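You operate a simulated robot arm through the tools that you are given. There is no shell and no other tool. Be economical: measure what you need, move in short steps, check, and stop when the job is done.

You are at the controls of a simulated robot arm. One attempt, no reset.

Task
Fetch the beige brush and stand it on top of the gold bun in a cup.

It is judged by the outcome, as a careful person would: the job done as asked, and still so three seconds after it is handed in. It fails if anything else is knocked over, pushed out of place, dropped, spilled or broken.

Robot
A 7-joint arm with a two-finger parallel gripper, fixed in place. Base frame: the origin is at the foot of the arm, x ahead of it, y to its left, z up; the work surface is at about z = 0. Units: m, degrees, N and s.
With the tool pointing down near the work surface it reaches from about 0.24 to 0.62 m from the base axis. Its first joint turns from -66.0 to 66.0 degrees. Payload 2.6 kg.
Tool frame: the origin (TCP) lies between the finger pads and is the grasp point; the fingertips stand 0.03 m ahead of it; z points along the fingers, y is the line along which they close. The gripper opens to 0.094 m. The fingers are 0.028 m wide and 0.01 m thick; the gripper's body (0.05 by 0.096 m) begins 0.055 m behind the TCP.
Orientation is that of the tool frame in the base frame, as a unit quaternion [x, y, z, w]. With the fingers straight down and closing along the base's y, the tool's x points along the base's -x, its y along +y and its z along -z.

Tools
- The arm moves only by the tool step_arm. Its arguments are lists of equal length, an entry for each row: "xyz": the shift along the tool's x, y, z in m, a list of three; "twist": the turn about the tool's z in degrees; "gripper": the gripper command, from -1 (fully open) to 1 (shut), values between in proportion. In form: {"xyz": [[tx, ty, tz], ...], "twist": [twist, ...], "gripper": [gripper, ...]}. A call has 1 to 8 rows; each row is the pose to reach, as a shift and turn from the pose commanded when the call began, along the tool's axes at that moment. Each row takes 0.2 s and may step no farther than 0.05 m and 8.6 degrees from the row before; otherwise, or with a gripper value out of range, the whole call is refused. A pose out of reach is approached as far as the arm can. The call stops where the force on the tool passes 40 N (or 10 N more than at its start, if that is more) or the arm is blocked; 0.2 s more then pass. The fingers move at their own pace (about 0.072 m/s each) and stop on an object; they squeeze with about 34 N. The grip force told is the motor's: it shows also when the fingers shut on nothing. Time passes only in rows, and 0.2 s behind the last, so rows that repeat a pose let the fingers close. It gives the time, the measured TCP pose, the force on the tool (base axes), the opening and the grip force at its end, in the units of the frame above (readings bear some noise), and new pictures: "views" is both (left out), scene, wrist or none.
- Cameras (640 x 400 px; columns grow to the right, rows downward): "scene" is fixed at [0.0325, 0.4063, 0.5913]; the picture's right is [-0.90, -0.45, 0.00], its down [-0.18, 0.35, -0.92] and it looks along [0.41, -0.82, -0.40] (base axes); focal length 352 px, centre (320, 200). "wrist" rides on the gripper at [-0.037, 0, -0.058] in the tool frame; the picture's right is [0.00, -1.00, 0.00], its down [0.97, 0.00, -0.24] and it looks along [0.24, 0.00, 0.97] (tool axes); focal length 218 px, centre (320, 200). There is no depth. A picture from a camera that has moved, and an enlarged one, comes with that camera's place and axes in the base frame and with its lens. The place of the scene camera against the robot may be out by one fixed shift of up to 0.025 m in any direction.
- zoom(camera, box): a new picture of the part [left, top, right, bottom] of that camera's present view, enlarged. No time passes.
- job_done(): hands the job in; it is judged then, once.

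Work in short steps. Places have to be worked out from the pictures, the camera data and where the tool is seen: move nearer, look again, correct. Check each grasp and each placing, and mend what went wrong. You have 90 turns and 150 pictures in all, those below and enlarged ones among them. Open the gripper and draw the arm clear of the work before you hand the job in, unless the task says otherwise; then end with one line.

The tools are called after "Request:" by a JSON object that holds its "name" and its "arguments". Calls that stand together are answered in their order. step_arm: Moves the arm, as the interface text tells. Its arguments: {"type":"object","properties":{"xyz":{"type":"array","items":{"type":"array","items":{"type":"number"}}},"twist":{"type":"array","items":{"type":"number"}},"gripper":{"type":"array","items":{"type":"number"}},"views":{"type":"string","enum":["both","scene","wrist","none"]}},"required":["xyz","twist","gripper"]} The other tools are called the same way: zoom (camera, box) takes an enlarged picture of a part of a camera's view; job_done () hands the job in.

At the start:

```text
time_s: 0.0
position: [0.3172, -0.1992, 0.3611]
tcp_rot: [0.0, 1.0, 0.0, 0.0]
wrist_force: [0.8, -0.7, 0.5]
gripper_width: 0.0939
finger_force: 0.0
```

scene: 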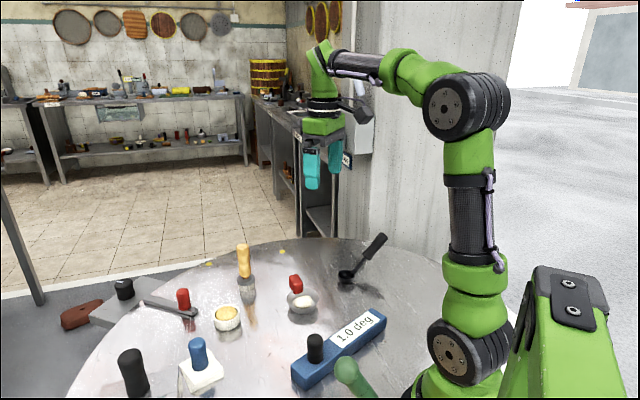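
wrist: 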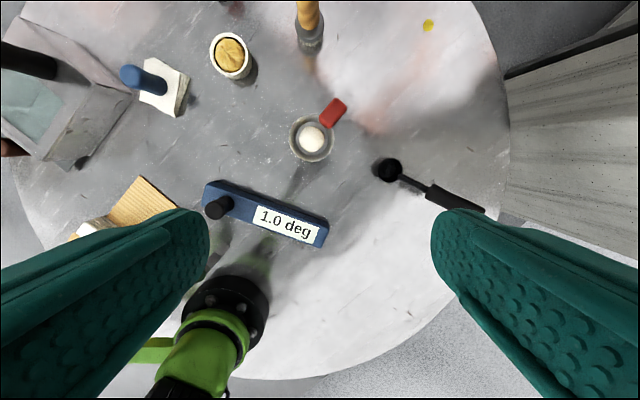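

The scene holds several small objects, so I'll enlarge both views to identify the brush and the bun cup.

Request:
{"name": "zoom", "arguments": {"camera": "scene", "box": [60, 220, 400, 400]}}

Request:
{"name": "zoom", "arguments": {"camera": "wrist", "box": [0, 0, 400, 250]}}

```text
1.88 times, centred on (230, 310) of scene
camera zoom: at [0.0325, 0.4063, 0.5913], right [-0.9, -0.45, 0.0], down [-0.18, 0.35, -0.92], along [0.41, -0.82, -0.4], focal length 663 px, centre (489, -7)
```

zoom: 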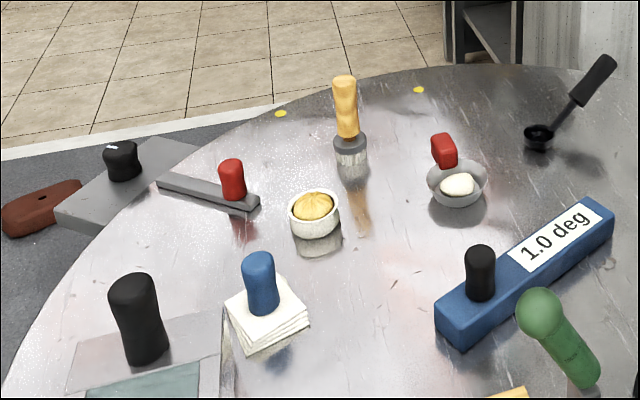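

```text
1.60 times, centred on (200, 125) of wrist
camera zoom: at [0.3548, -0.2007, 0.4184], right [0.0, -1.0, 0.0], down [-0.97, 0.0, 0.24], along [-0.24, 0.0, -0.97], focal length 349 px, centre (512, 320)
```

zoom: 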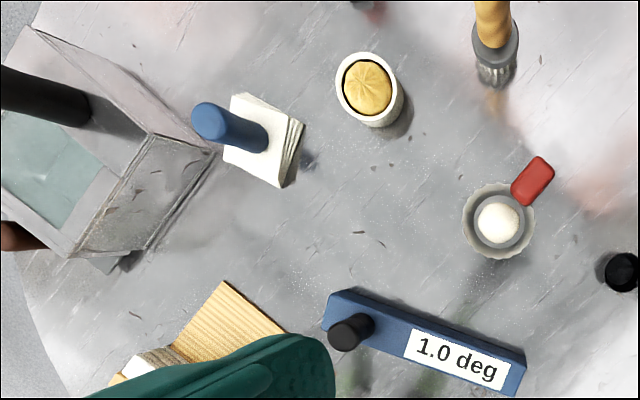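

The upright brush has a golden handle, while another beige object with what look like bristles is half hidden by the finger. I'll move left (+y) at this height to see it.

Request:
{"name": "step_arm", "arguments": {"xyz": [[0, 0.05, 0], [0, 0.1, 0], [0, 0.15, 0], [0, 0.2, 0], [0, 0.25, 0]], "twist": [0, 0, 0, 0, 0], "gripper": [-1, -1, -1, -1, -1]}}

```text
time_s: 1.2
position: [0.3203, 0.0536, 0.363]
tcp_rot: [0.001, 1.0, 0.0, 0.0]
wrist_force: [-0.9, -0.1, 0.2]
gripper_width: 0.094
finger_force: 0.1
camera wrist: at [0.3565, 0.0528, 0.4209], right [0.0, -1.0, 0.0], down [-0.97, 0.0, 0.24], along [-0.24, 0.0, -0.97], focal length 218 px, centre (320, 200)
```

scene: 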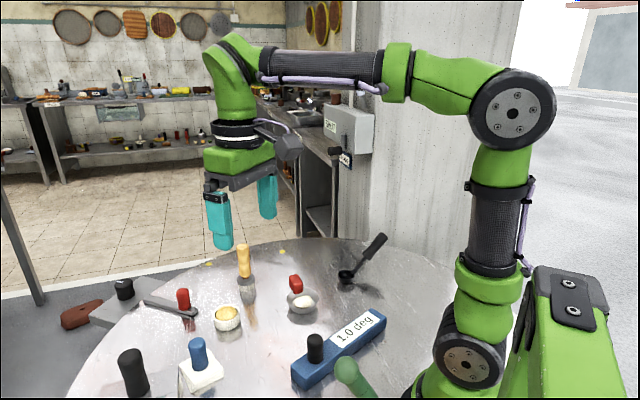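
wrist: 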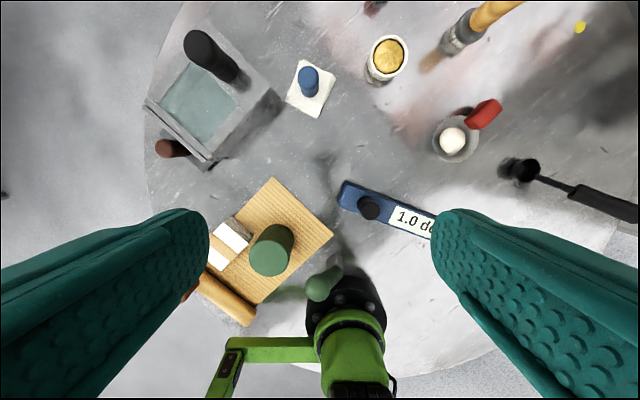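

The mat with a green handle is another object; I'll check the beige item at its edge and look closer at the brush.

Request:
{"name": "zoom", "arguments": {"camera": "wrist", "box": [140, 160, 380, 340]}}

Request:
{"name": "zoom", "arguments": {"camera": "scene", "box": [180, 230, 340, 330]}}

Request:
{"name": "zoom", "arguments": {"camera": "wrist", "box": [340, 0, 560, 140]}}

```text
2.22 times, centred on (260, 250) of wrist
camera zoom: at [0.3565, 0.0528, 0.4209], right [0.0, -1.0, 0.0], down [-0.97, 0.0, 0.24], along [-0.24, 0.0, -0.97], focal length 485 px, centre (453, 89)
```

zoom: 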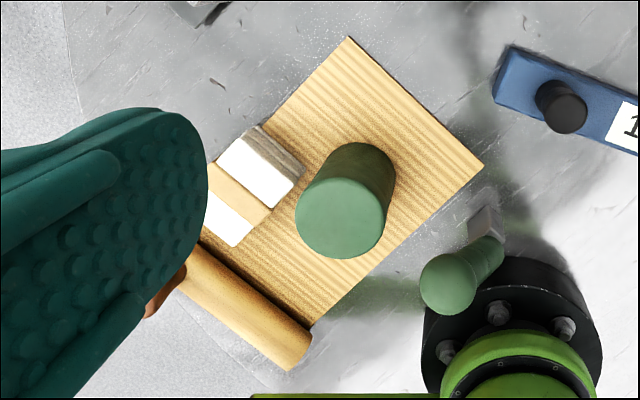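

```text
4.00 times, centred on (260, 280) of scene
camera zoom: at [0.0325, 0.4063, 0.5913], right [-0.9, -0.45, 0.0], down [-0.18, 0.35, -0.92], along [0.41, -0.82, -0.4], focal length 1410 px, centre (560, -120)
```

zoom: 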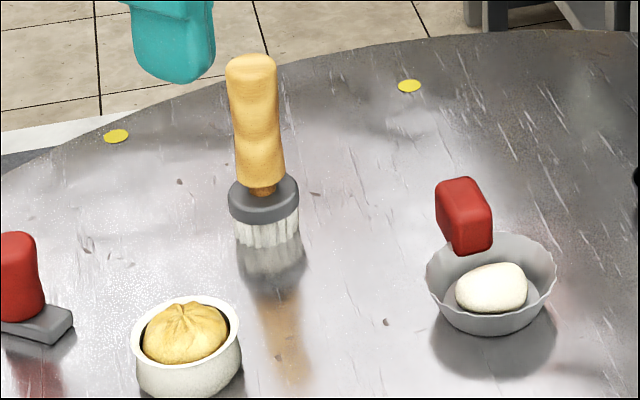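

```text
2.86 times, centred on (450, 70) of wrist
camera zoom: at [0.3565, 0.0528, 0.4209], right [0.0, -1.0, 0.0], down [-0.97, 0.0, 0.24], along [-0.24, 0.0, -0.97], focal length 624 px, centre (-51, 571)
```

zoom: 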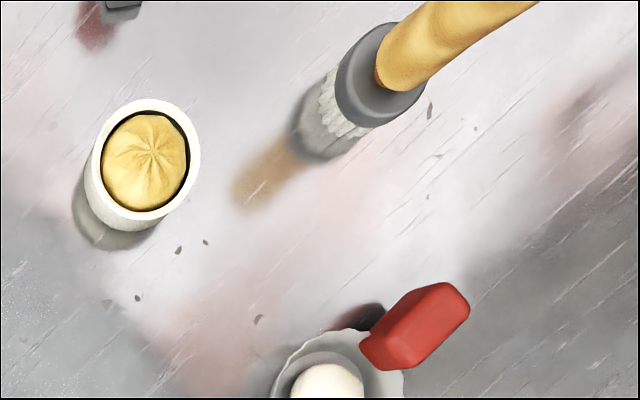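

The brush is standing on its bristles at about (0.518, -0.178), roughly 0.125 m tall. The cup is near (0.493, -0.057) with its rim at z≈0.03, so I'll move near the brush at a safe height to refine this.

Request:
{"name": "step_arm", "arguments": {"xyz": [[-0.02, -0.038, 0.005], [-0.045, -0.076, 0.01], [-0.07, -0.115, 0.02], [-0.093, -0.153, 0.03], [-0.116, -0.192, 0.04], [-0.14, -0.231, 0.05]], "twist": [0, 0, 0, 0, 0, 0], "gripper": [-1, -1, -1, -1, -1, -1]}}

```text
time_s: 2.6
position: [0.4586, -0.1806, 0.3094]
tcp_rot: [0.0, 1.0, 0.0, 0.002]
wrist_force: [-0.2, -0.1, 0.3]
gripper_width: 0.094
finger_force: 0.1
camera wrist: at [0.4958, -0.1814, 0.3671], right [0.0, -1.0, 0.0], down [-0.97, 0.0, 0.24], along [-0.24, 0.0, -0.97], focal length 218 px, centre (320, 200)
```

scene: 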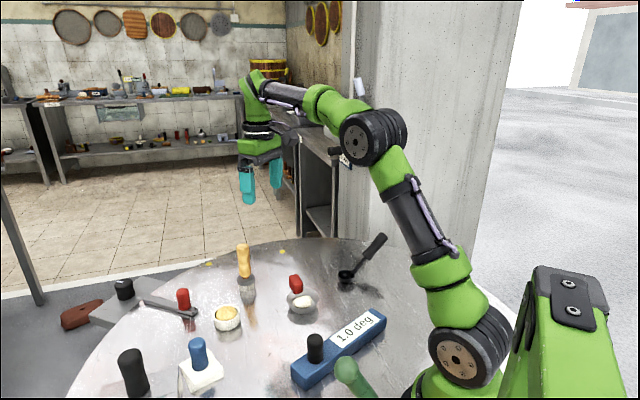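
wrist: 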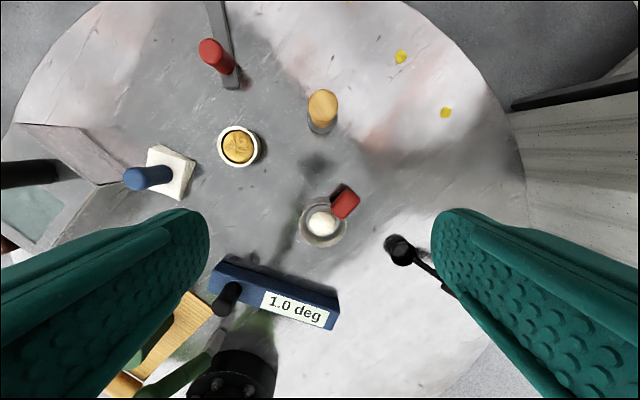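

Request:
{"name": "zoom", "arguments": {"camera": "wrist", "box": [200, 60, 360, 160]}}

```text
4.00 times, centred on (280, 110) of wrist
camera zoom: at [0.4958, -0.1814, 0.3671], right [0.0, -1.0, 0.0], down [-0.97, 0.0, 0.24], along [-0.24, 0.0, -0.97], focal length 873 px, centre (480, 560)
```

zoom: 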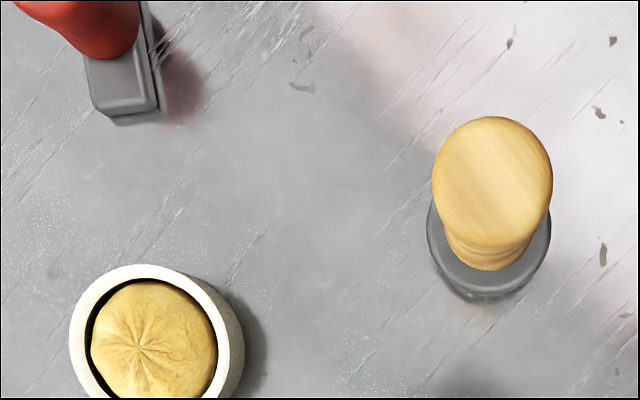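

The brush top appears near (0.533, -0.184). I'll move above it, staying high, and look again.

Request:
{"name": "step_arm", "arguments": {"xyz": [[-0.035, -0.001, 0.025], [-0.07, -0.003, 0.05]], "twist": [0, 0], "gripper": [-1, -1]}}

```text
time_s: 3.2
position: [0.5275, -0.1798, 0.2566]
tcp_rot: [-0.001, 1.0, 0.0, 0.0]
wrist_force: [-1.0, -0.2, -1.0]
gripper_width: 0.0939
finger_force: 0.1
camera wrist: at [0.5644, -0.1806, 0.3143], right [0.0, -1.0, 0.0], down [-0.97, 0.0, 0.24], along [-0.24, 0.0, -0.97], focal length 218 px, centre (320, 200)
```

scene: 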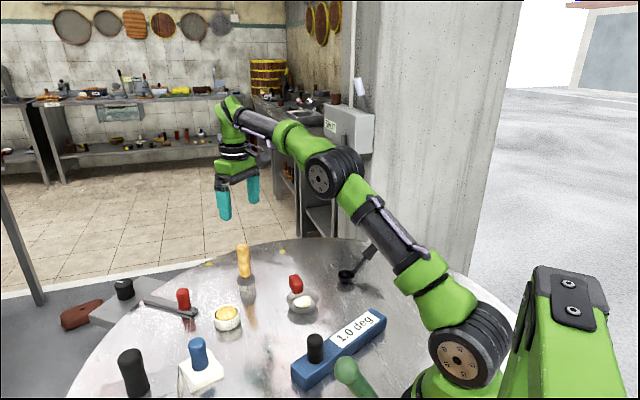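
wrist: 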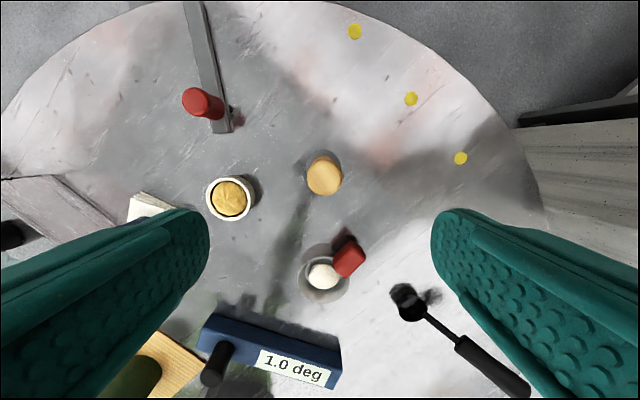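

Two-view triangulation puts the brush top at (0.538, -0.184, 0.118). I'll line up with it and descend until the tips are around the handle top, then check.

Request:
{"name": "step_arm", "arguments": {"xyz": [[-0.01, -0.002, 0.03], [-0.01, -0.002, 0.07], [-0.01, -0.002, 0.1]], "twist": [0, 0, 0], "gripper": [-1, -1, -1]}}

Request:
{"name": "zoom", "arguments": {"camera": "scene", "box": [180, 180, 340, 280]}}

```text
time_s: 4.0
position: [0.5389, -0.1855, 0.1594]
tcp_rot: [0.001, 1.0, 0.0, -0.001]
wrist_force: [-0.6, 1.0, -0.4]
gripper_width: 0.094
finger_force: 0.0
camera wrist: at [0.5746, -0.1866, 0.2174], right [0.0, -1.0, 0.0], down [-0.97, 0.0, 0.24], along [-0.24, 0.0, -0.97], focal length 218 px, centre (320, 200)
```

scene: 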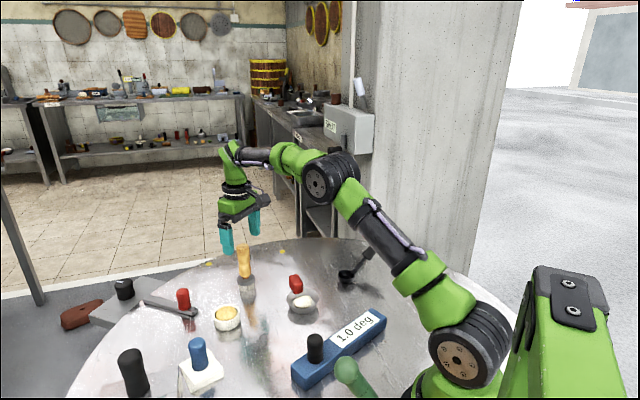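
wrist: 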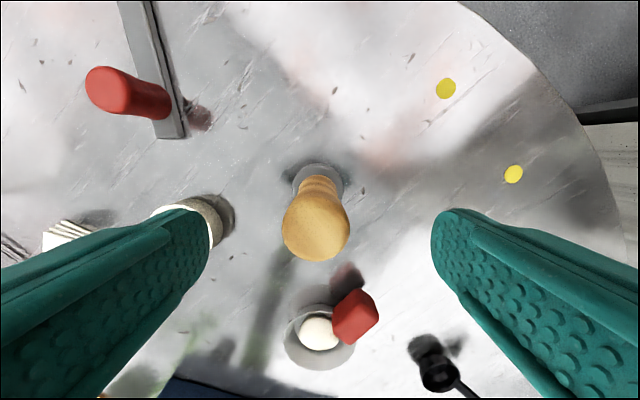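

```text
4.00 times, centred on (260, 230) of scene
camera zoom: at [0.0325, 0.4063, 0.5913], right [-0.9, -0.45, 0.0], down [-0.18, 0.35, -0.92], along [0.41, -0.82, -0.4], focal length 1410 px, centre (560, 80)
```

zoom: 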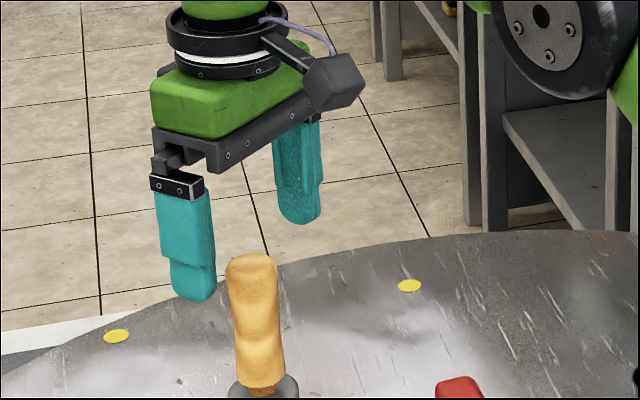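

The top is centred at (0.537, -0.185), between the fingers, with clear room on both sides. I'll descend to TCP z≈0.09.

Request:
{"name": "step_arm", "arguments": {"xyz": [[0, 0, 0.025], [0, 0, 0.05], [0, 0, 0.069]], "twist": [0, 0, 0], "gripper": [-1, -1, -1]}}

Request:
{"name": "zoom", "arguments": {"camera": "scene", "box": [180, 210, 340, 310]}}

```text
time_s: 4.8
position: [0.5381, -0.1866, 0.0894]
tcp_rot: [0.0, 1.0, 0.0, 0.0]
wrist_force: [0.0, -1.1, -0.6]
gripper_width: 0.0941
finger_force: 0.1
camera wrist: at [0.5752, -0.1867, 0.1478], right [0.0, -1.0, 0.0], down [-0.97, 0.0, 0.24], along [-0.24, 0.0, -0.97], focal length 218 px, centre (320, 200)
```

scene: 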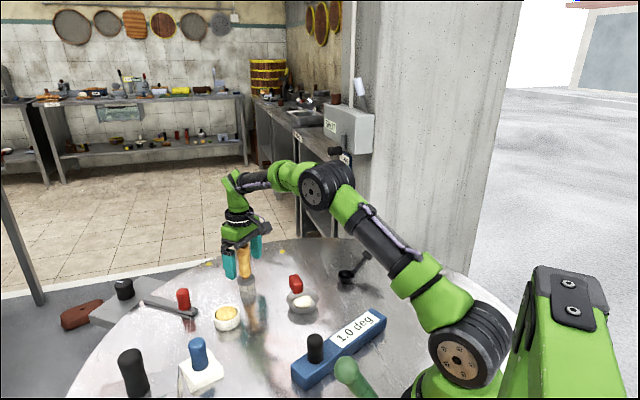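
wrist: 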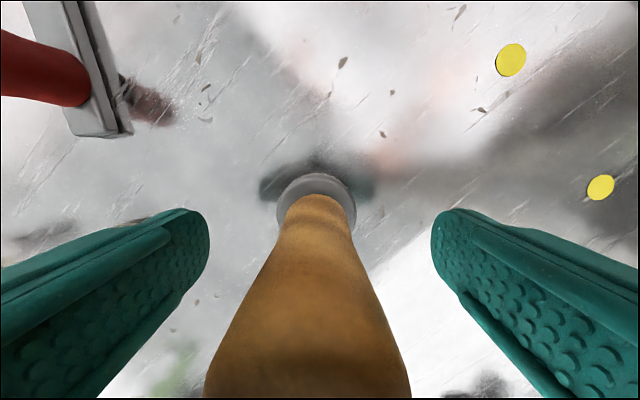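

```text
4.00 times, centred on (260, 260) of scene
camera zoom: at [0.0325, 0.4063, 0.5913], right [-0.9, -0.45, 0.0], down [-0.18, 0.35, -0.92], along [0.41, -0.82, -0.4], focal length 1410 px, centre (560, -40)
```

zoom: 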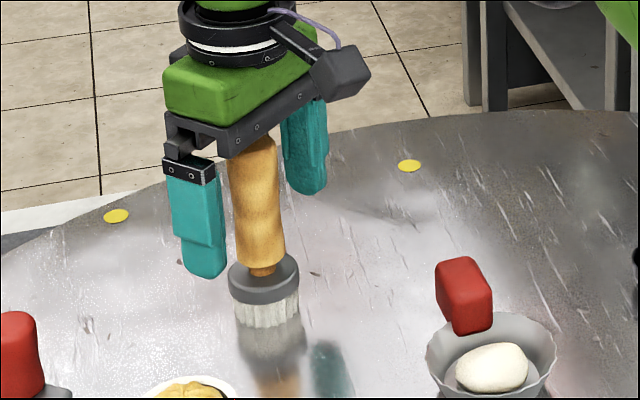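

The handle is between the fingers with palm clearance, so I'll close the gripper.

Request:
{"name": "step_arm", "arguments": {"xyz": [[-0.001, 0.001, 0], [-0.001, 0.001, 0], [-0.001, 0.001, 0], [-0.001, 0.001, 0], [-0.001, 0.001, 0]], "twist": [0, 0, 0, 0, 0], "gripper": [-0.5, 0, 0.5, 1, 1]}}

Request:
{"name": "zoom", "arguments": {"camera": "scene", "box": [180, 210, 340, 310]}}

```text
time_s: 6.0
position: [0.5398, -0.1846, 0.0902]
tcp_rot: [0.0, 1.0, 0.001, 0.0]
wrist_force: [0.6, -0.2, 0.3]
gripper_width: 0.03
finger_force: 33.8
camera wrist: at [0.5758, -0.1855, 0.1486], right [0.0, -1.0, 0.0], down [-0.97, 0.0, 0.24], along [-0.24, 0.0, -0.97], focal length 218 px, centre (320, 200)
```

scene: 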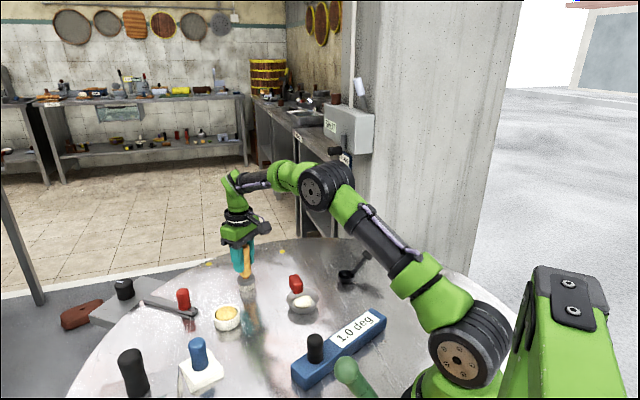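
wrist: 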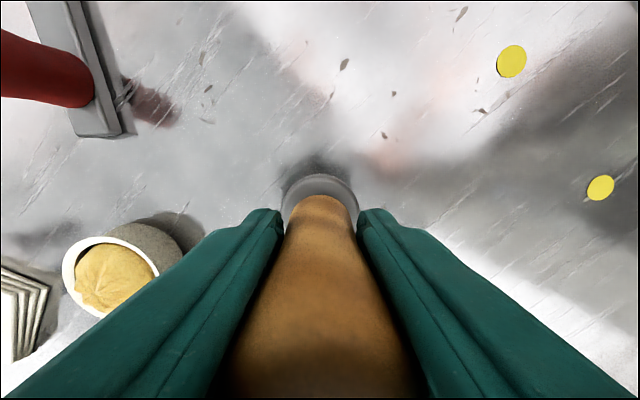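

```text
4.00 times, centred on (260, 260) of scene
camera zoom: at [0.0325, 0.4063, 0.5913], right [-0.9, -0.45, 0.0], down [-0.18, 0.35, -0.92], along [0.41, -0.82, -0.4], focal length 1410 px, centre (560, -40)
```

zoom: 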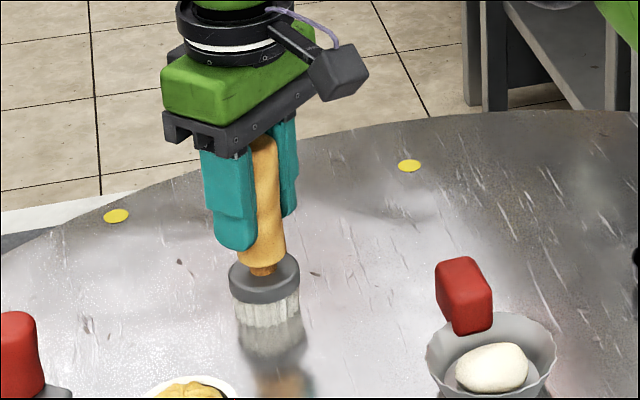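

It is gripped (0.030 m opening, 34 N) and still upright, with the brush bottom about 0.090 below the TCP. I'll lift straight up 0.09.

Request:
{"name": "step_arm", "arguments": {"xyz": [[0, 0, -0.02], [0, 0, -0.05], [0, 0, -0.09], [0, 0, -0.09]], "twist": [0, 0, 0, 0], "gripper": [1, 1, 1, 1]}}

Request:
{"name": "zoom", "arguments": {"camera": "scene", "box": [160, 170, 320, 270]}}

Request:
{"name": "zoom", "arguments": {"camera": "scene", "box": [187, 290, 267, 340]}}

```text
time_s: 7.0
position: [0.5407, -0.1836, 0.1808]
tcp_rot: [0.0, 1.0, 0.0, 0.0]
wrist_force: [0.1, 0.4, -1.2]
gripper_width: 0.0296
finger_force: 34.4
camera wrist: at [0.5774, -0.1841, 0.2392], right [0.0, -1.0, 0.0], down [-0.97, 0.0, 0.24], along [-0.24, 0.0, -0.97], focal length 218 px, centre (320, 200)
```

scene: 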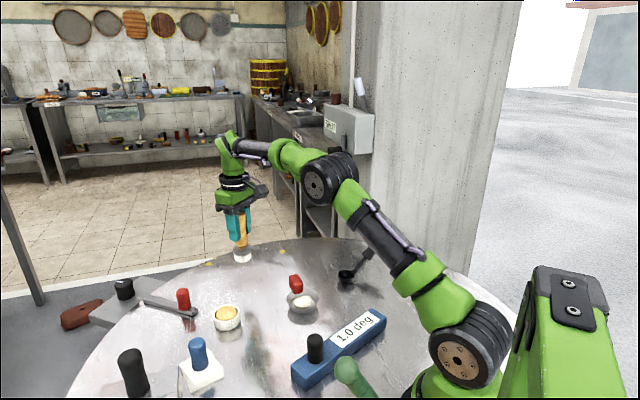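
wrist: 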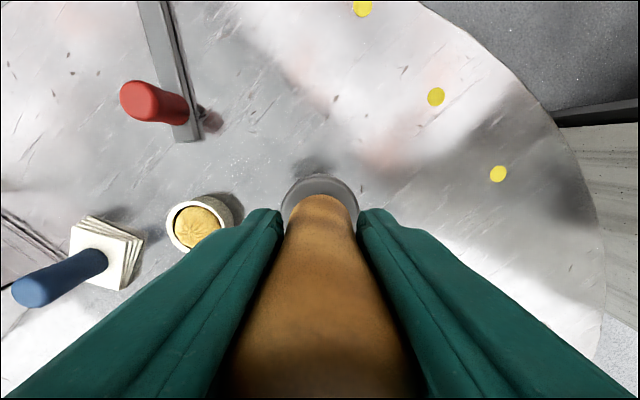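

```text
4.00 times, centred on (240, 220) of scene
camera zoom: at [0.0325, 0.4063, 0.5913], right [-0.9, -0.45, 0.0], down [-0.18, 0.35, -0.92], along [0.41, -0.82, -0.4], focal length 1410 px, centre (640, 120)
```

zoom: 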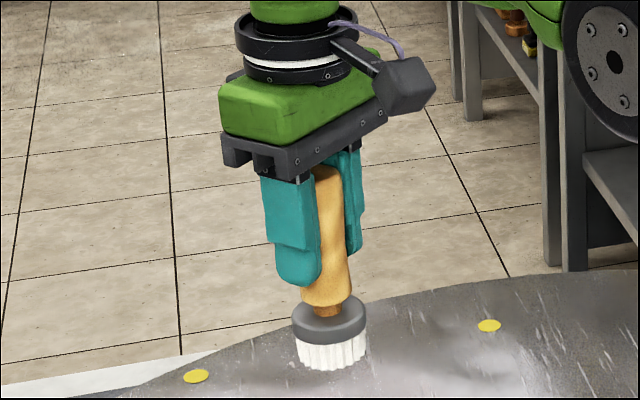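

```text
8.00 times, centred on (227, 315) of scene
camera zoom: at [0.0325, 0.4063, 0.5913], right [-0.9, -0.45, 0.0], down [-0.18, 0.35, -0.92], along [0.41, -0.82, -0.4], focal length 2819 px, centre (1064, -720)
```

zoom: 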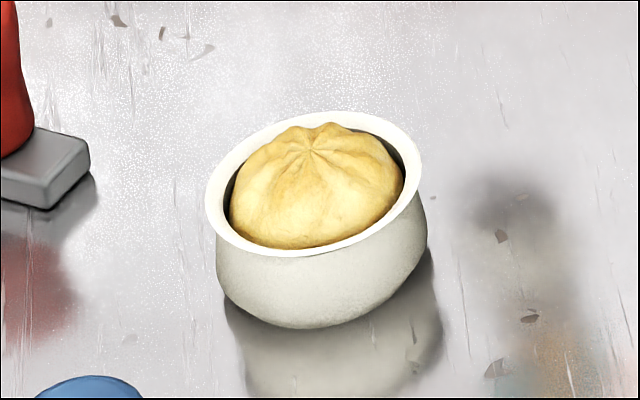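

The brush hangs straight in the grip. I'll enlarge the wrist view to find the brush axis in the tool frame and the bun's centre.

Request:
{"name": "zoom", "arguments": {"camera": "wrist", "box": [256, 160, 384, 240]}}

Request:
{"name": "zoom", "arguments": {"camera": "wrist", "box": [140, 175, 268, 255]}}

```text
5.00 times, centred on (320, 200) of wrist
camera zoom: at [0.5774, -0.1841, 0.2392], right [0.0, -1.0, 0.0], down [-0.97, 0.0, 0.24], along [-0.24, 0.0, -0.97], focal length 1091 px, centre (320, 200)
```

zoom: 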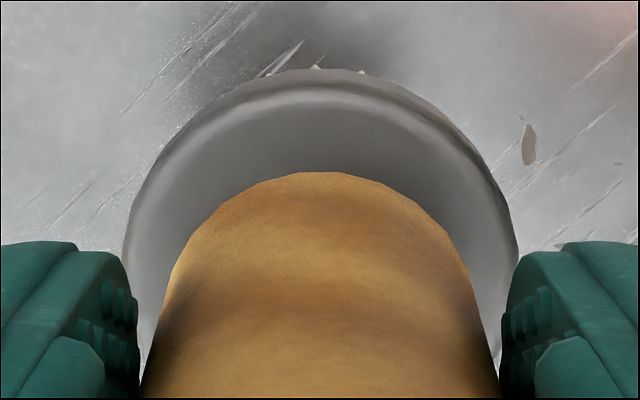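

```text
5.00 times, centred on (204, 215) of wrist
camera zoom: at [0.5774, -0.1841, 0.2392], right [0.0, -1.0, 0.0], down [-0.97, 0.0, 0.24], along [-0.24, 0.0, -0.97], focal length 1091 px, centre (900, 125)
```

zoom: 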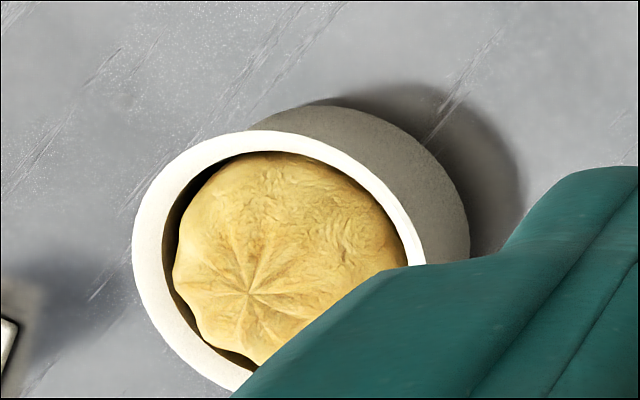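

The bun's apex works out at (0.4957, -0.0588, 0.043), with the star and rim fits agreeing. The brush axis is about 3 mm ahead (+x) of the TCP, so I'll carry it to just above the bun at the same height.

Request:
{"name": "step_arm", "arguments": {"xyz": [[0.016, 0.04, 0], [0.032, 0.083, 0], [0.048, 0.125, 0], [0.048, 0.125, 0]], "twist": [0, 0, 0, 0], "gripper": [1, 1, 1, 1]}}

Request:
{"name": "zoom", "arguments": {"camera": "scene", "box": [160, 240, 304, 330]}}

Request:
{"name": "zoom", "arguments": {"camera": "wrist", "box": [240, 150, 400, 250]}}

```text
time_s: 8.0
position: [0.488, -0.0564, 0.1761]
tcp_rot: [0.0, 1.0, 0.0, 0.0]
wrist_force: [1.1, -0.1, -1.1]
gripper_width: 0.0295
finger_force: 34.3
camera wrist: at [0.5247, -0.0571, 0.2341], right [0.0, -1.0, 0.0], down [-0.97, 0.0, 0.24], along [-0.24, 0.0, -0.97], focal length 218 px, centre (320, 200)
```

scene: 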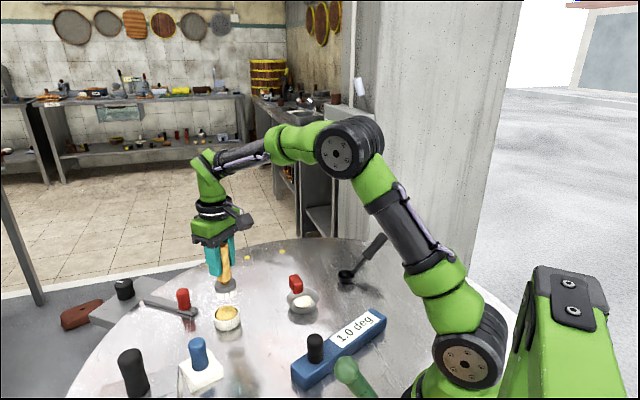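
wrist: 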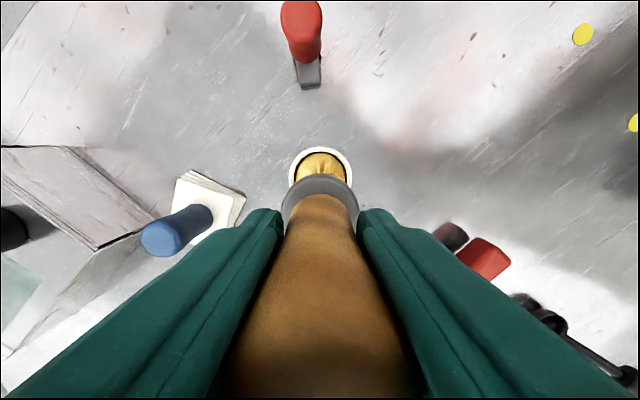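

```text
4.44 times, centred on (232, 285) of scene
camera zoom: at [0.0325, 0.4063, 0.5913], right [-0.9, -0.45, 0.0], down [-0.18, 0.35, -0.92], along [0.41, -0.82, -0.4], focal length 1566 px, centre (711, -178)
```

zoom: 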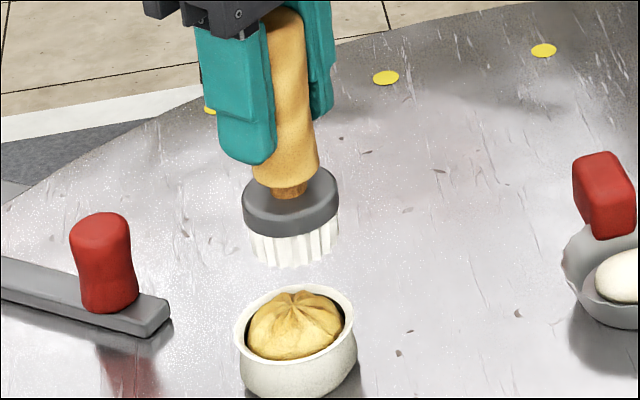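

```text
4.00 times, centred on (320, 200) of wrist
camera zoom: at [0.5247, -0.0571, 0.2341], right [0.0, -1.0, 0.0], down [-0.97, 0.0, 0.24], along [-0.24, 0.0, -0.97], focal length 873 px, centre (320, 200)
```

zoom: 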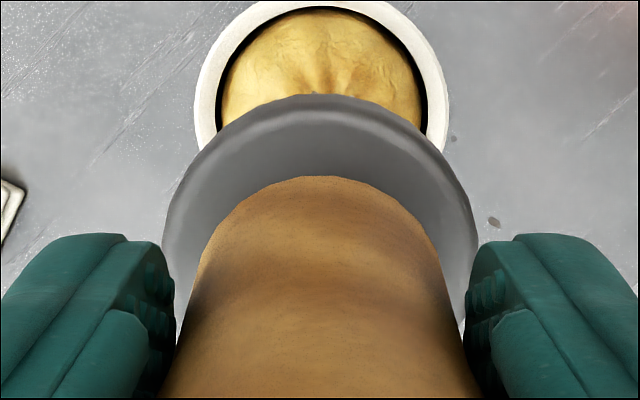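

Sideways alignment is within a millimetre, and the pictures suggest shifting about 2 mm in +x. I'll do that and descend 0.03 before the final approach.

Request:
{"name": "step_arm", "arguments": {"xyz": [[-0.002, 0, 0], [-0.002, 0, 0.015], [-0.002, 0, 0.03], [-0.002, 0, 0.03]], "twist": [0, 0, 0, 0], "gripper": [1, 1, 1, 1]}}

Request:
{"name": "zoom", "arguments": {"camera": "scene", "box": [180, 270, 276, 330]}}

Request:
{"name": "zoom", "arguments": {"camera": "wrist", "box": [240, 150, 400, 250]}}

```text
time_s: 9.0
position: [0.4928, -0.0598, 0.1488]
tcp_rot: [-0.001, 1.0, 0.0, 0.0]
wrist_force: [0.0, -0.7, -1.4]
gripper_width: 0.0297
finger_force: 33.5
camera wrist: at [0.5294, -0.0603, 0.207], right [0.0, -1.0, 0.0], down [-0.97, 0.0, 0.24], along [-0.24, 0.0, -0.97], focal length 218 px, centre (320, 200)
```

scene: 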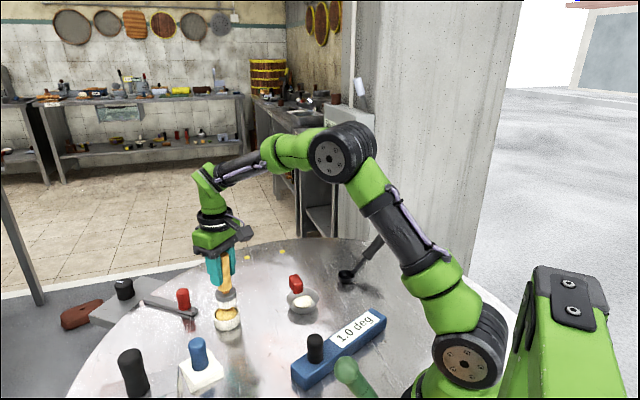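
wrist: 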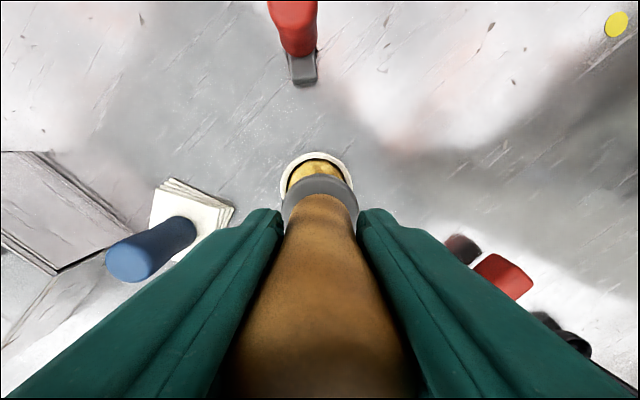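

```text
6.67 times, centred on (228, 300) of scene
camera zoom: at [0.0325, 0.4063, 0.5913], right [-0.9, -0.45, 0.0], down [-0.18, 0.35, -0.92], along [0.41, -0.82, -0.4], focal length 2349 px, centre (933, -467)
```

zoom: 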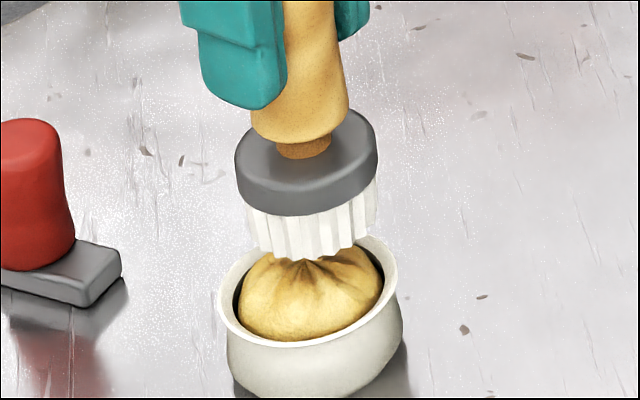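

```text
4.00 times, centred on (320, 200) of wrist
camera zoom: at [0.5294, -0.0603, 0.207], right [0.0, -1.0, 0.0], down [-0.97, 0.0, 0.24], along [-0.24, 0.0, -0.97], focal length 873 px, centre (320, 200)
```

zoom: 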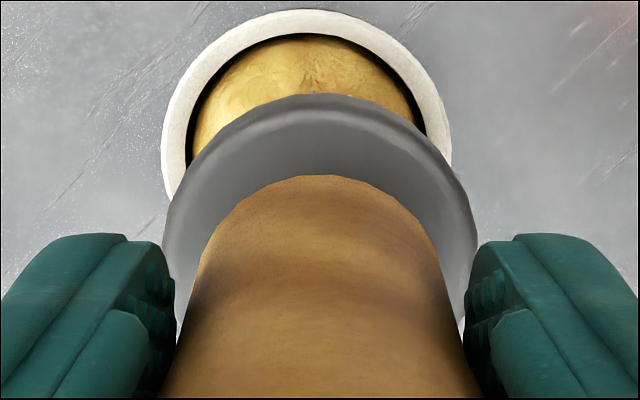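

The wrist view shows the cup about 3 mm further in +y. Re-solving the ferrule depth with its real diameter (~0.047) puts the brush axis at the TCP, so I also need +4 mm in x; I'll correct and recheck.

Request:
{"name": "step_arm", "arguments": {"xyz": [[-0.002, 0.0015, 0], [-0.004, 0.003, 0], [-0.004, 0.003, 0]], "twist": [0, 0, 0], "gripper": [1, 1, 1], "views": "none"}}

Request:
{"name": "zoom", "arguments": {"camera": "scene", "box": [180, 270, 276, 330]}}

Request:
{"name": "zoom", "arguments": {"camera": "wrist", "box": [240, 150, 400, 250]}}

```text
time_s: 9.8
position: [0.4974, -0.0571, 0.1502]
tcp_rot: [0.001, 1.0, 0.0, -0.001]
wrist_force: [-0.6, -0.1, -1.6]
gripper_width: 0.0297
finger_force: 34.1
```

```text
6.67 times, centred on (228, 300) of scene
camera zoom: at [0.0325, 0.4063, 0.5913], right [-0.9, -0.45, 0.0], down [-0.18, 0.35, -0.92], along [0.41, -0.82, -0.4], focal length 2349 px, centre (933, -467)
```

zoom: 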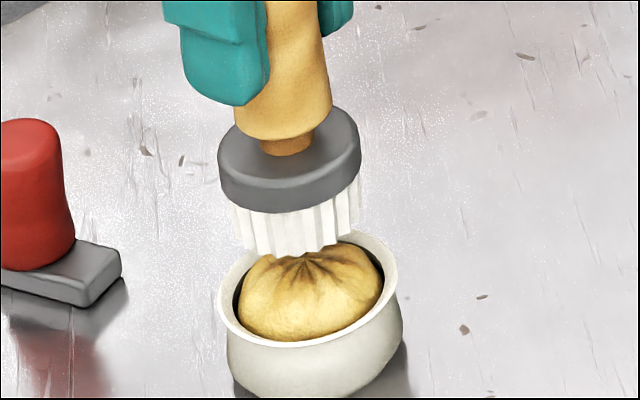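

```text
4.00 times, centred on (320, 200) of wrist
camera zoom: at [0.5341, -0.0578, 0.2086], right [0.0, -1.0, 0.0], down [-0.97, 0.0, 0.24], along [-0.24, 0.0, -0.97], focal length 873 px, centre (320, 200)
```

zoom: 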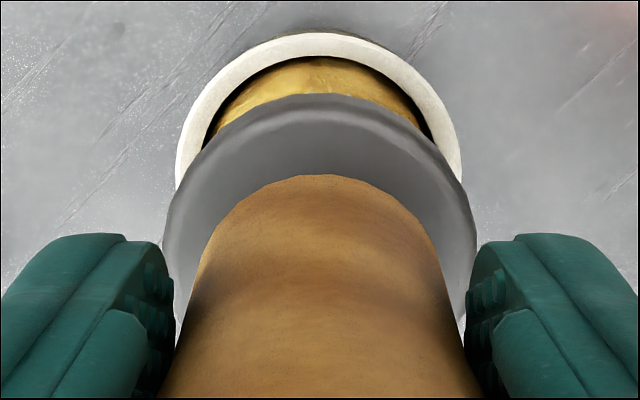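

Both views now agree within about 1 mm: the brush axis is over the cup centre. I'll lower gently, watching the force.

Request:
{"name": "step_arm", "arguments": {"xyz": [[0, 0, 0.005], [0, 0, 0.01], [0, 0, 0.01]], "twist": [0, 0, 0], "gripper": [1, 1, 1], "views": "none"}}

Request:
{"name": "zoom", "arguments": {"camera": "scene", "box": [180, 270, 276, 330]}}

Request:
{"name": "zoom", "arguments": {"camera": "wrist", "box": [240, 150, 400, 250]}}

```text
time_s: 10.6
position: [0.4967, -0.0574, 0.1401]
tcp_rot: [0.0, 1.0, 0.0, 0.0]
wrist_force: [0.8, -0.4, -1.0]
gripper_width: 0.0298
finger_force: 33.3
```

```text
6.67 times, centred on (228, 300) of scene
camera zoom: at [0.0325, 0.4063, 0.5913], right [-0.9, -0.45, 0.0], down [-0.18, 0.35, -0.92], along [0.41, -0.82, -0.4], focal length 2349 px, centre (933, -467)
```

zoom: 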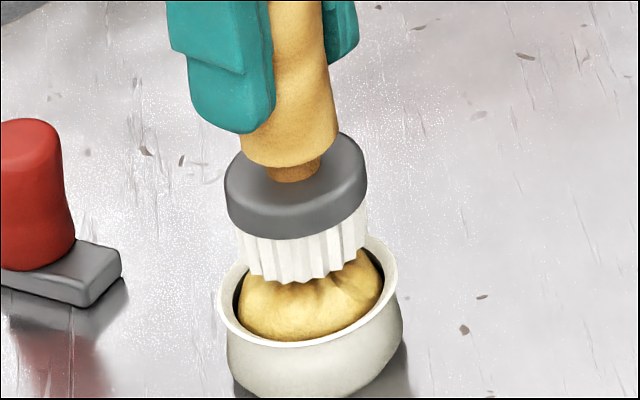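

```text
4.00 times, centred on (320, 200) of wrist
camera zoom: at [0.5334, -0.0582, 0.1978], right [0.0, -1.0, 0.0], down [-0.97, 0.0, 0.24], along [-0.24, 0.0, -0.97], focal length 873 px, centre (320, 200)
```

zoom: 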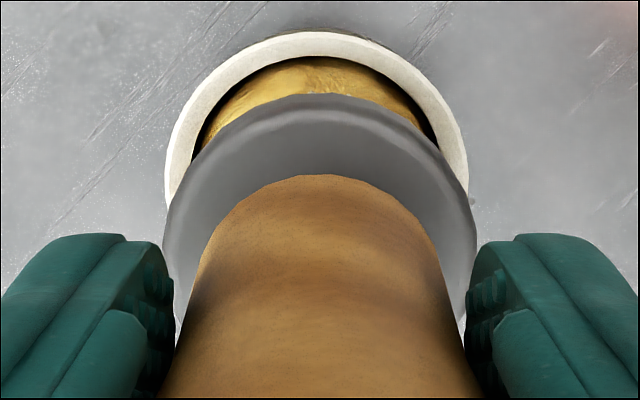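

No contact yet. I'll nudge +1 mm in x and y and continue down in small steps.

Request:
{"name": "step_arm", "arguments": {"xyz": [[-0.001, 0.001, 0], [-0.001, 0.001, 0.002], [-0.001, 0.001, 0.004], [-0.001, 0.001, 0.004]], "twist": [0, 0, 0, 0], "gripper": [1, 1, 1, 1], "views": "none"}}

Request:
{"name": "zoom", "arguments": {"camera": "scene", "box": [180, 270, 276, 330]}}

```text
time_s: 11.6
position: [0.4985, -0.0559, 0.1368]
tcp_rot: [0.0, 1.0, 0.0, -0.001]
wrist_force: [0.6, 1.2, -1.1]
gripper_width: 0.0297
finger_force: 34.1
```

```text
6.67 times, centred on (228, 300) of scene
camera zoom: at [0.0325, 0.4063, 0.5913], right [-0.9, -0.45, 0.0], down [-0.18, 0.35, -0.92], along [0.41, -0.82, -0.4], focal length 2349 px, centre (933, -467)
```

zoom: 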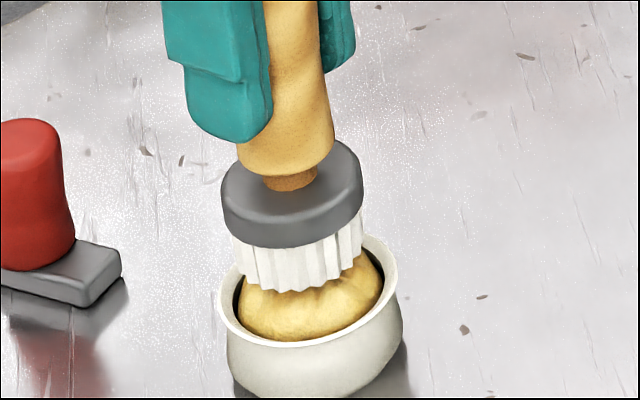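

No contact force yet, and the brush is still aligned. I'll go down another 4 mm in 2 mm steps.

Request:
{"name": "step_arm", "arguments": {"xyz": [[0, 0, 0.002], [0, 0, 0.002]], "twist": [0, 0], "gripper": [1, 1], "views": "none"}}

Request:
{"name": "step_arm", "arguments": {"xyz": [[0, 0, 0.002], [0, 0, 0.002]], "twist": [0, 0], "gripper": [1, 1], "views": "none"}}

```text
time_s: 12.2
position: [0.4984, -0.0571, 0.1364]
tcp_rot: [0.0, 1.0, 0.0, 0.001]
wrist_force: [-4.1, -0.6, 10.8]
gripper_width: 0.0299
finger_force: 34.3
```

```text
time_s: 12.8
position: [0.4996, -0.0563, 0.1359]
tcp_rot: [0.0, 1.0, 0.0, 0.005]
wrist_force: [-2.3, -0.4, 28.0]
gripper_width: 0.0298
finger_force: 33.2
```

Contact came at TCP z≈0.136 (28 N now). I'll ease up 2.5 mm to leave only a light touch and check alignment.

Request:
{"name": "step_arm", "arguments": {"xyz": [[0, 0, -0.0025], [0, 0, -0.0025]], "twist": [0, 0], "gripper": [1, 1], "views": "none"}}

Request:
{"name": "zoom", "arguments": {"camera": "scene", "box": [180, 270, 276, 330]}}

Request:
{"name": "zoom", "arguments": {"camera": "wrist", "box": [240, 150, 400, 250]}}

```text
time_s: 13.4
position: [0.4997, -0.0564, 0.1354]
tcp_rot: [-0.001, 1.0, 0.0, -0.001]
wrist_force: [4.9, -1.2, 11.5]
gripper_width: 0.0296
finger_force: 33.8
```

```text
6.67 times, centred on (228, 300) of scene
camera zoom: at [0.0324, 0.4063, 0.5913], right [-0.9, -0.45, 0.0], down [-0.18, 0.35, -0.92], along [0.41, -0.82, -0.4], focal length 2349 px, centre (933, -467)
```

zoom: 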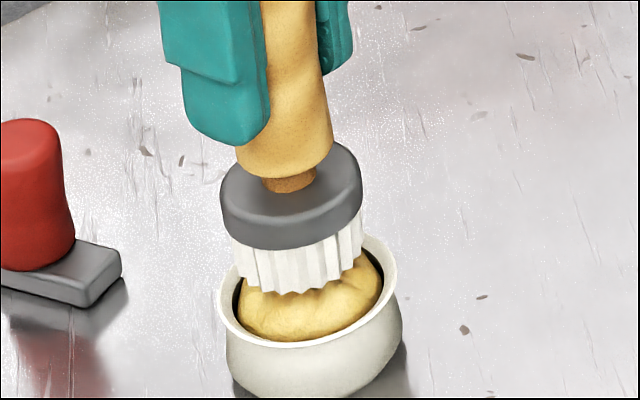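

```text
4.00 times, centred on (320, 200) of wrist
camera zoom: at [0.5352, -0.0566, 0.1937], right [0.0, -1.0, 0.0], down [-0.97, 0.0, 0.24], along [-0.24, 0.0, -0.97], focal length 873 px, centre (320, 200)
```

zoom: 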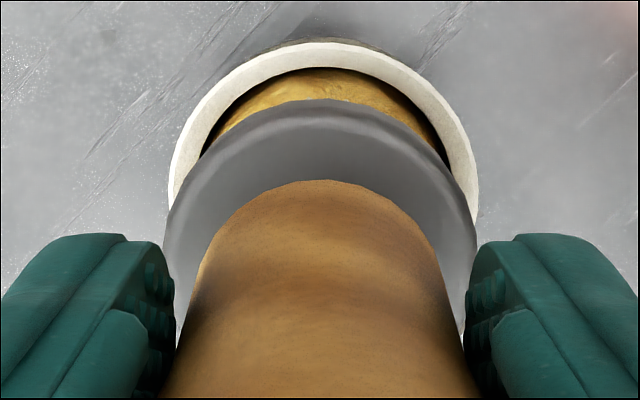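

The brush is touching and within about 1.5 mm of centre. I'll ease off another 1.2 mm with a 1 mm -x correction to shed the remaining load.

Request:
{"name": "step_arm", "arguments": {"xyz": [[0.001, 0, -0.0012], [0.001, 0, -0.0012], [0.001, 0, -0.0012]], "twist": [0, 0, 0], "gripper": [1, 1, 1], "views": "none"}}

Request:
{"name": "zoom", "arguments": {"camera": "wrist", "box": [240, 150, 400, 250]}}

```text
time_s: 14.2
position: [0.4969, -0.0559, 0.1353]
tcp_rot: [0.0, 1.0, 0.0, -0.001]
wrist_force: [-0.4, -0.3, 1.5]
gripper_width: 0.0296
finger_force: 34.4
```

```text
4.00 times, centred on (320, 200) of wrist
camera zoom: at [0.5337, -0.0564, 0.1937], right [0.0, -1.0, 0.0], down [-0.97, 0.0, 0.24], along [-0.24, 0.0, -0.97], focal length 873 px, centre (320, 200)
```

zoom: 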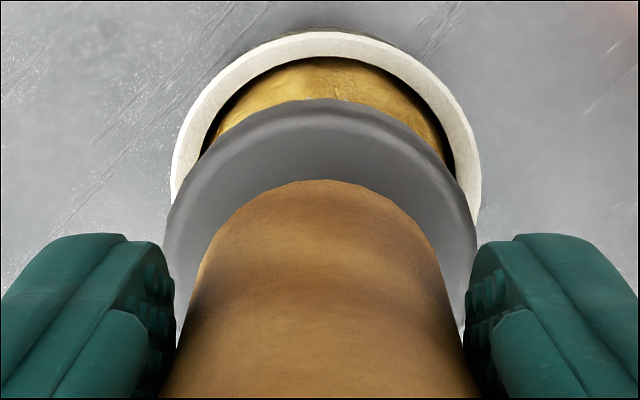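

Load is nearly zero (light touch) and the brush is centred to under 1 mm. I'll nudge -0.8 mm in y and open the fingers just slightly, so they can still guard the brush.

Request:
{"name": "step_arm", "arguments": {"xyz": [[0, -0.0008, 0], [0, -0.0008, 0], [0, -0.0008, 0], [0, -0.0008, 0], [0, -0.0008, 0], [0, -0.0008, 0]], "twist": [0, 0, 0, 0, 0, 0], "gripper": [1, 0.35, 0.2, 0.1, 0.1, 0.1], "views": "wrist"}}

Request:
{"name": "zoom", "arguments": {"camera": "scene", "box": [164, 250, 276, 320]}}

```text
time_s: 15.6
position: [0.4974, -0.0564, 0.1373]
tcp_rot: [0.0, 1.0, 0.0, 0.0]
wrist_force: [-0.5, -0.4, 0.2]
gripper_width: 0.0423
finger_force: 0.0
camera wrist: at [0.5343, -0.057, 0.1951], right [0.0, -1.0, 0.0], down [-0.97, 0.0, 0.24], along [-0.24, 0.0, -0.97], focal length 218 px, centre (320, 200)
```

wrist: 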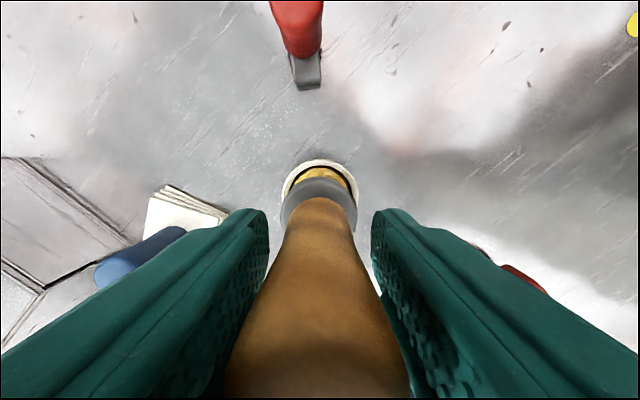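

```text
5.71 times, centred on (220, 285) of scene
camera zoom: at [0.0325, 0.4063, 0.5913], right [-0.9, -0.45, 0.0], down [-0.18, 0.35, -0.92], along [0.41, -0.82, -0.4], focal length 2014 px, centre (891, -286)
```

zoom: 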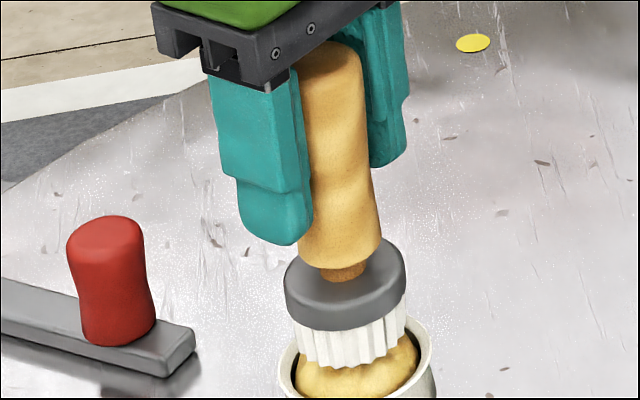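

Released by about 6 mm a side, the brush stands on its own. I'll open fully, holding position, and watch whether it stays.

Request:
{"name": "step_arm", "arguments": {"xyz": [[0, 0, 0], [0, 0, 0], [0, 0, 0], [0, 0, 0], [0, 0, 0], [0, 0, 0]], "twist": [0, 0, 0, 0, 0, 0], "gripper": [0.1, -0.2, -0.5, -0.8, -1, -1], "views": "wrist"}}

Request:
{"name": "zoom", "arguments": {"camera": "scene", "box": [164, 250, 292, 330]}}

```text
time_s: 17.0
position: [0.4975, -0.0568, 0.1371]
tcp_rot: [0.0, 1.0, 0.0, 0.0]
wrist_force: [0.2, 0.4, -0.8]
gripper_width: 0.0939
finger_force: 0.0
camera wrist: at [0.5343, -0.057, 0.1951], right [0.0, -1.0, 0.0], down [-0.97, 0.0, 0.24], along [-0.24, 0.0, -0.97], focal length 218 px, centre (320, 200)
```

wrist: 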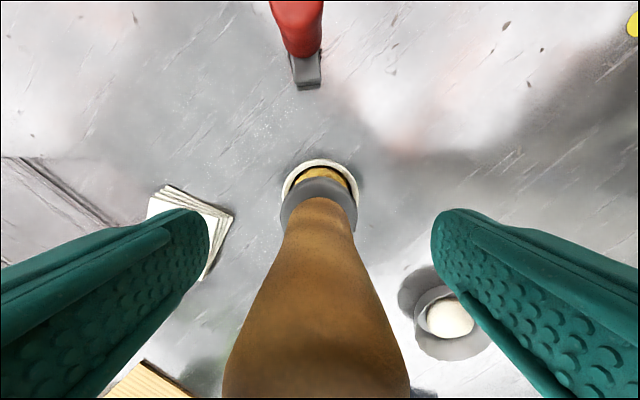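

```text
5.00 times, centred on (228, 290) of scene
camera zoom: at [0.0325, 0.4063, 0.5913], right [-0.9, -0.45, 0.0], down [-0.18, 0.35, -0.92], along [0.41, -0.82, -0.4], focal length 1762 px, centre (780, -250)
```

zoom: 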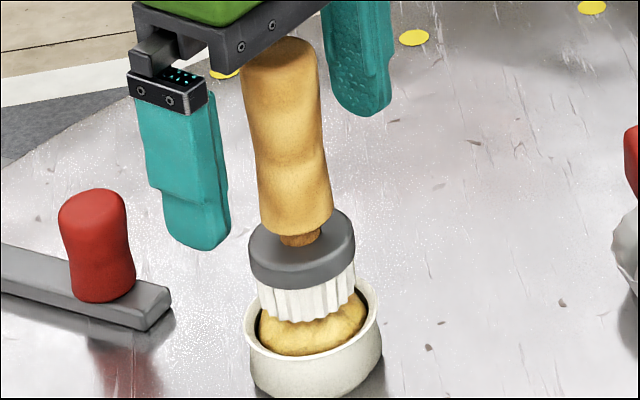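

The brush stands steady. I'll withdraw straight up, well clear of the handle.

Request:
{"name": "step_arm", "arguments": {"xyz": [[0, 0, -0.02], [0, 0, -0.05], [0, 0, -0.09], [0, 0, -0.13], [0, 0, -0.16], [0, 0, -0.16], [0, 0, -0.16], [0, 0, -0.16]], "twist": [0, 0, 0, 0, 0, 0, 0, 0], "gripper": [-1, -1, -1, -1, -1, -1, -1, -1]}}

Request:
{"name": "zoom", "arguments": {"camera": "scene", "box": [164, 250, 292, 330]}}

```text
time_s: 18.8
position: [0.498, -0.0566, 0.2975]
tcp_rot: [0.0, 1.0, 0.0, 0.0]
wrist_force: [-0.6, -0.1, -1.1]
gripper_width: 0.094
finger_force: 0.1
camera wrist: at [0.5351, -0.0589, 0.3557], right [0.0, -1.0, 0.0], down [-0.97, 0.0, 0.24], along [-0.24, 0.0, -0.97], focal length 218 px, centre (320, 200)
```

scene: 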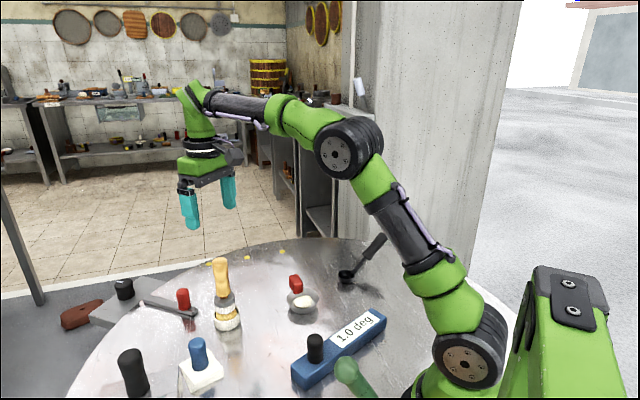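
wrist: 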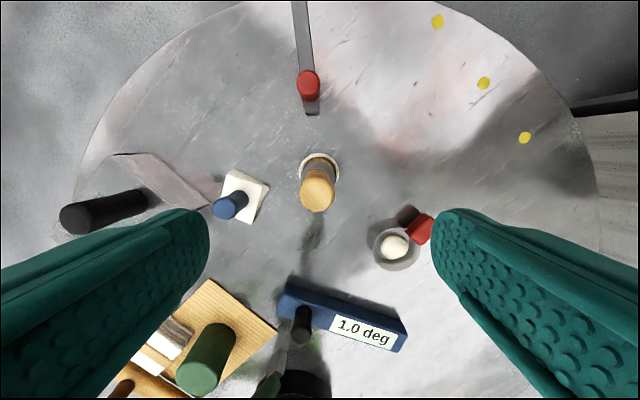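

```text
5.00 times, centred on (228, 290) of scene
camera zoom: at [0.0325, 0.4063, 0.5913], right [-0.9, -0.45, 0.0], down [-0.18, 0.35, -0.92], along [0.41, -0.82, -0.4], focal length 1762 px, centre (780, -250)
```

zoom: 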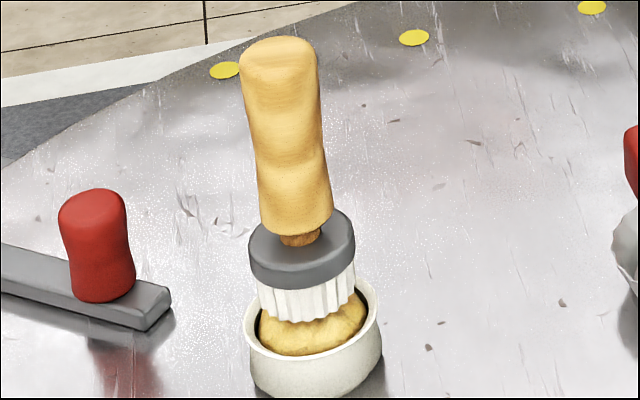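

The brush stands upright and unmoved on the bun, the arm is clear with the gripper open, and nothing else was disturbed, so I'm handing in.

Request:
{"name": "job_done", "arguments": {}}

```text
The job is handed in.
```

The beige brush is standing upright on top of the gold bun in its cup; it was steady after release, and nothing else looked disturbed in the last pictures before I handed in.
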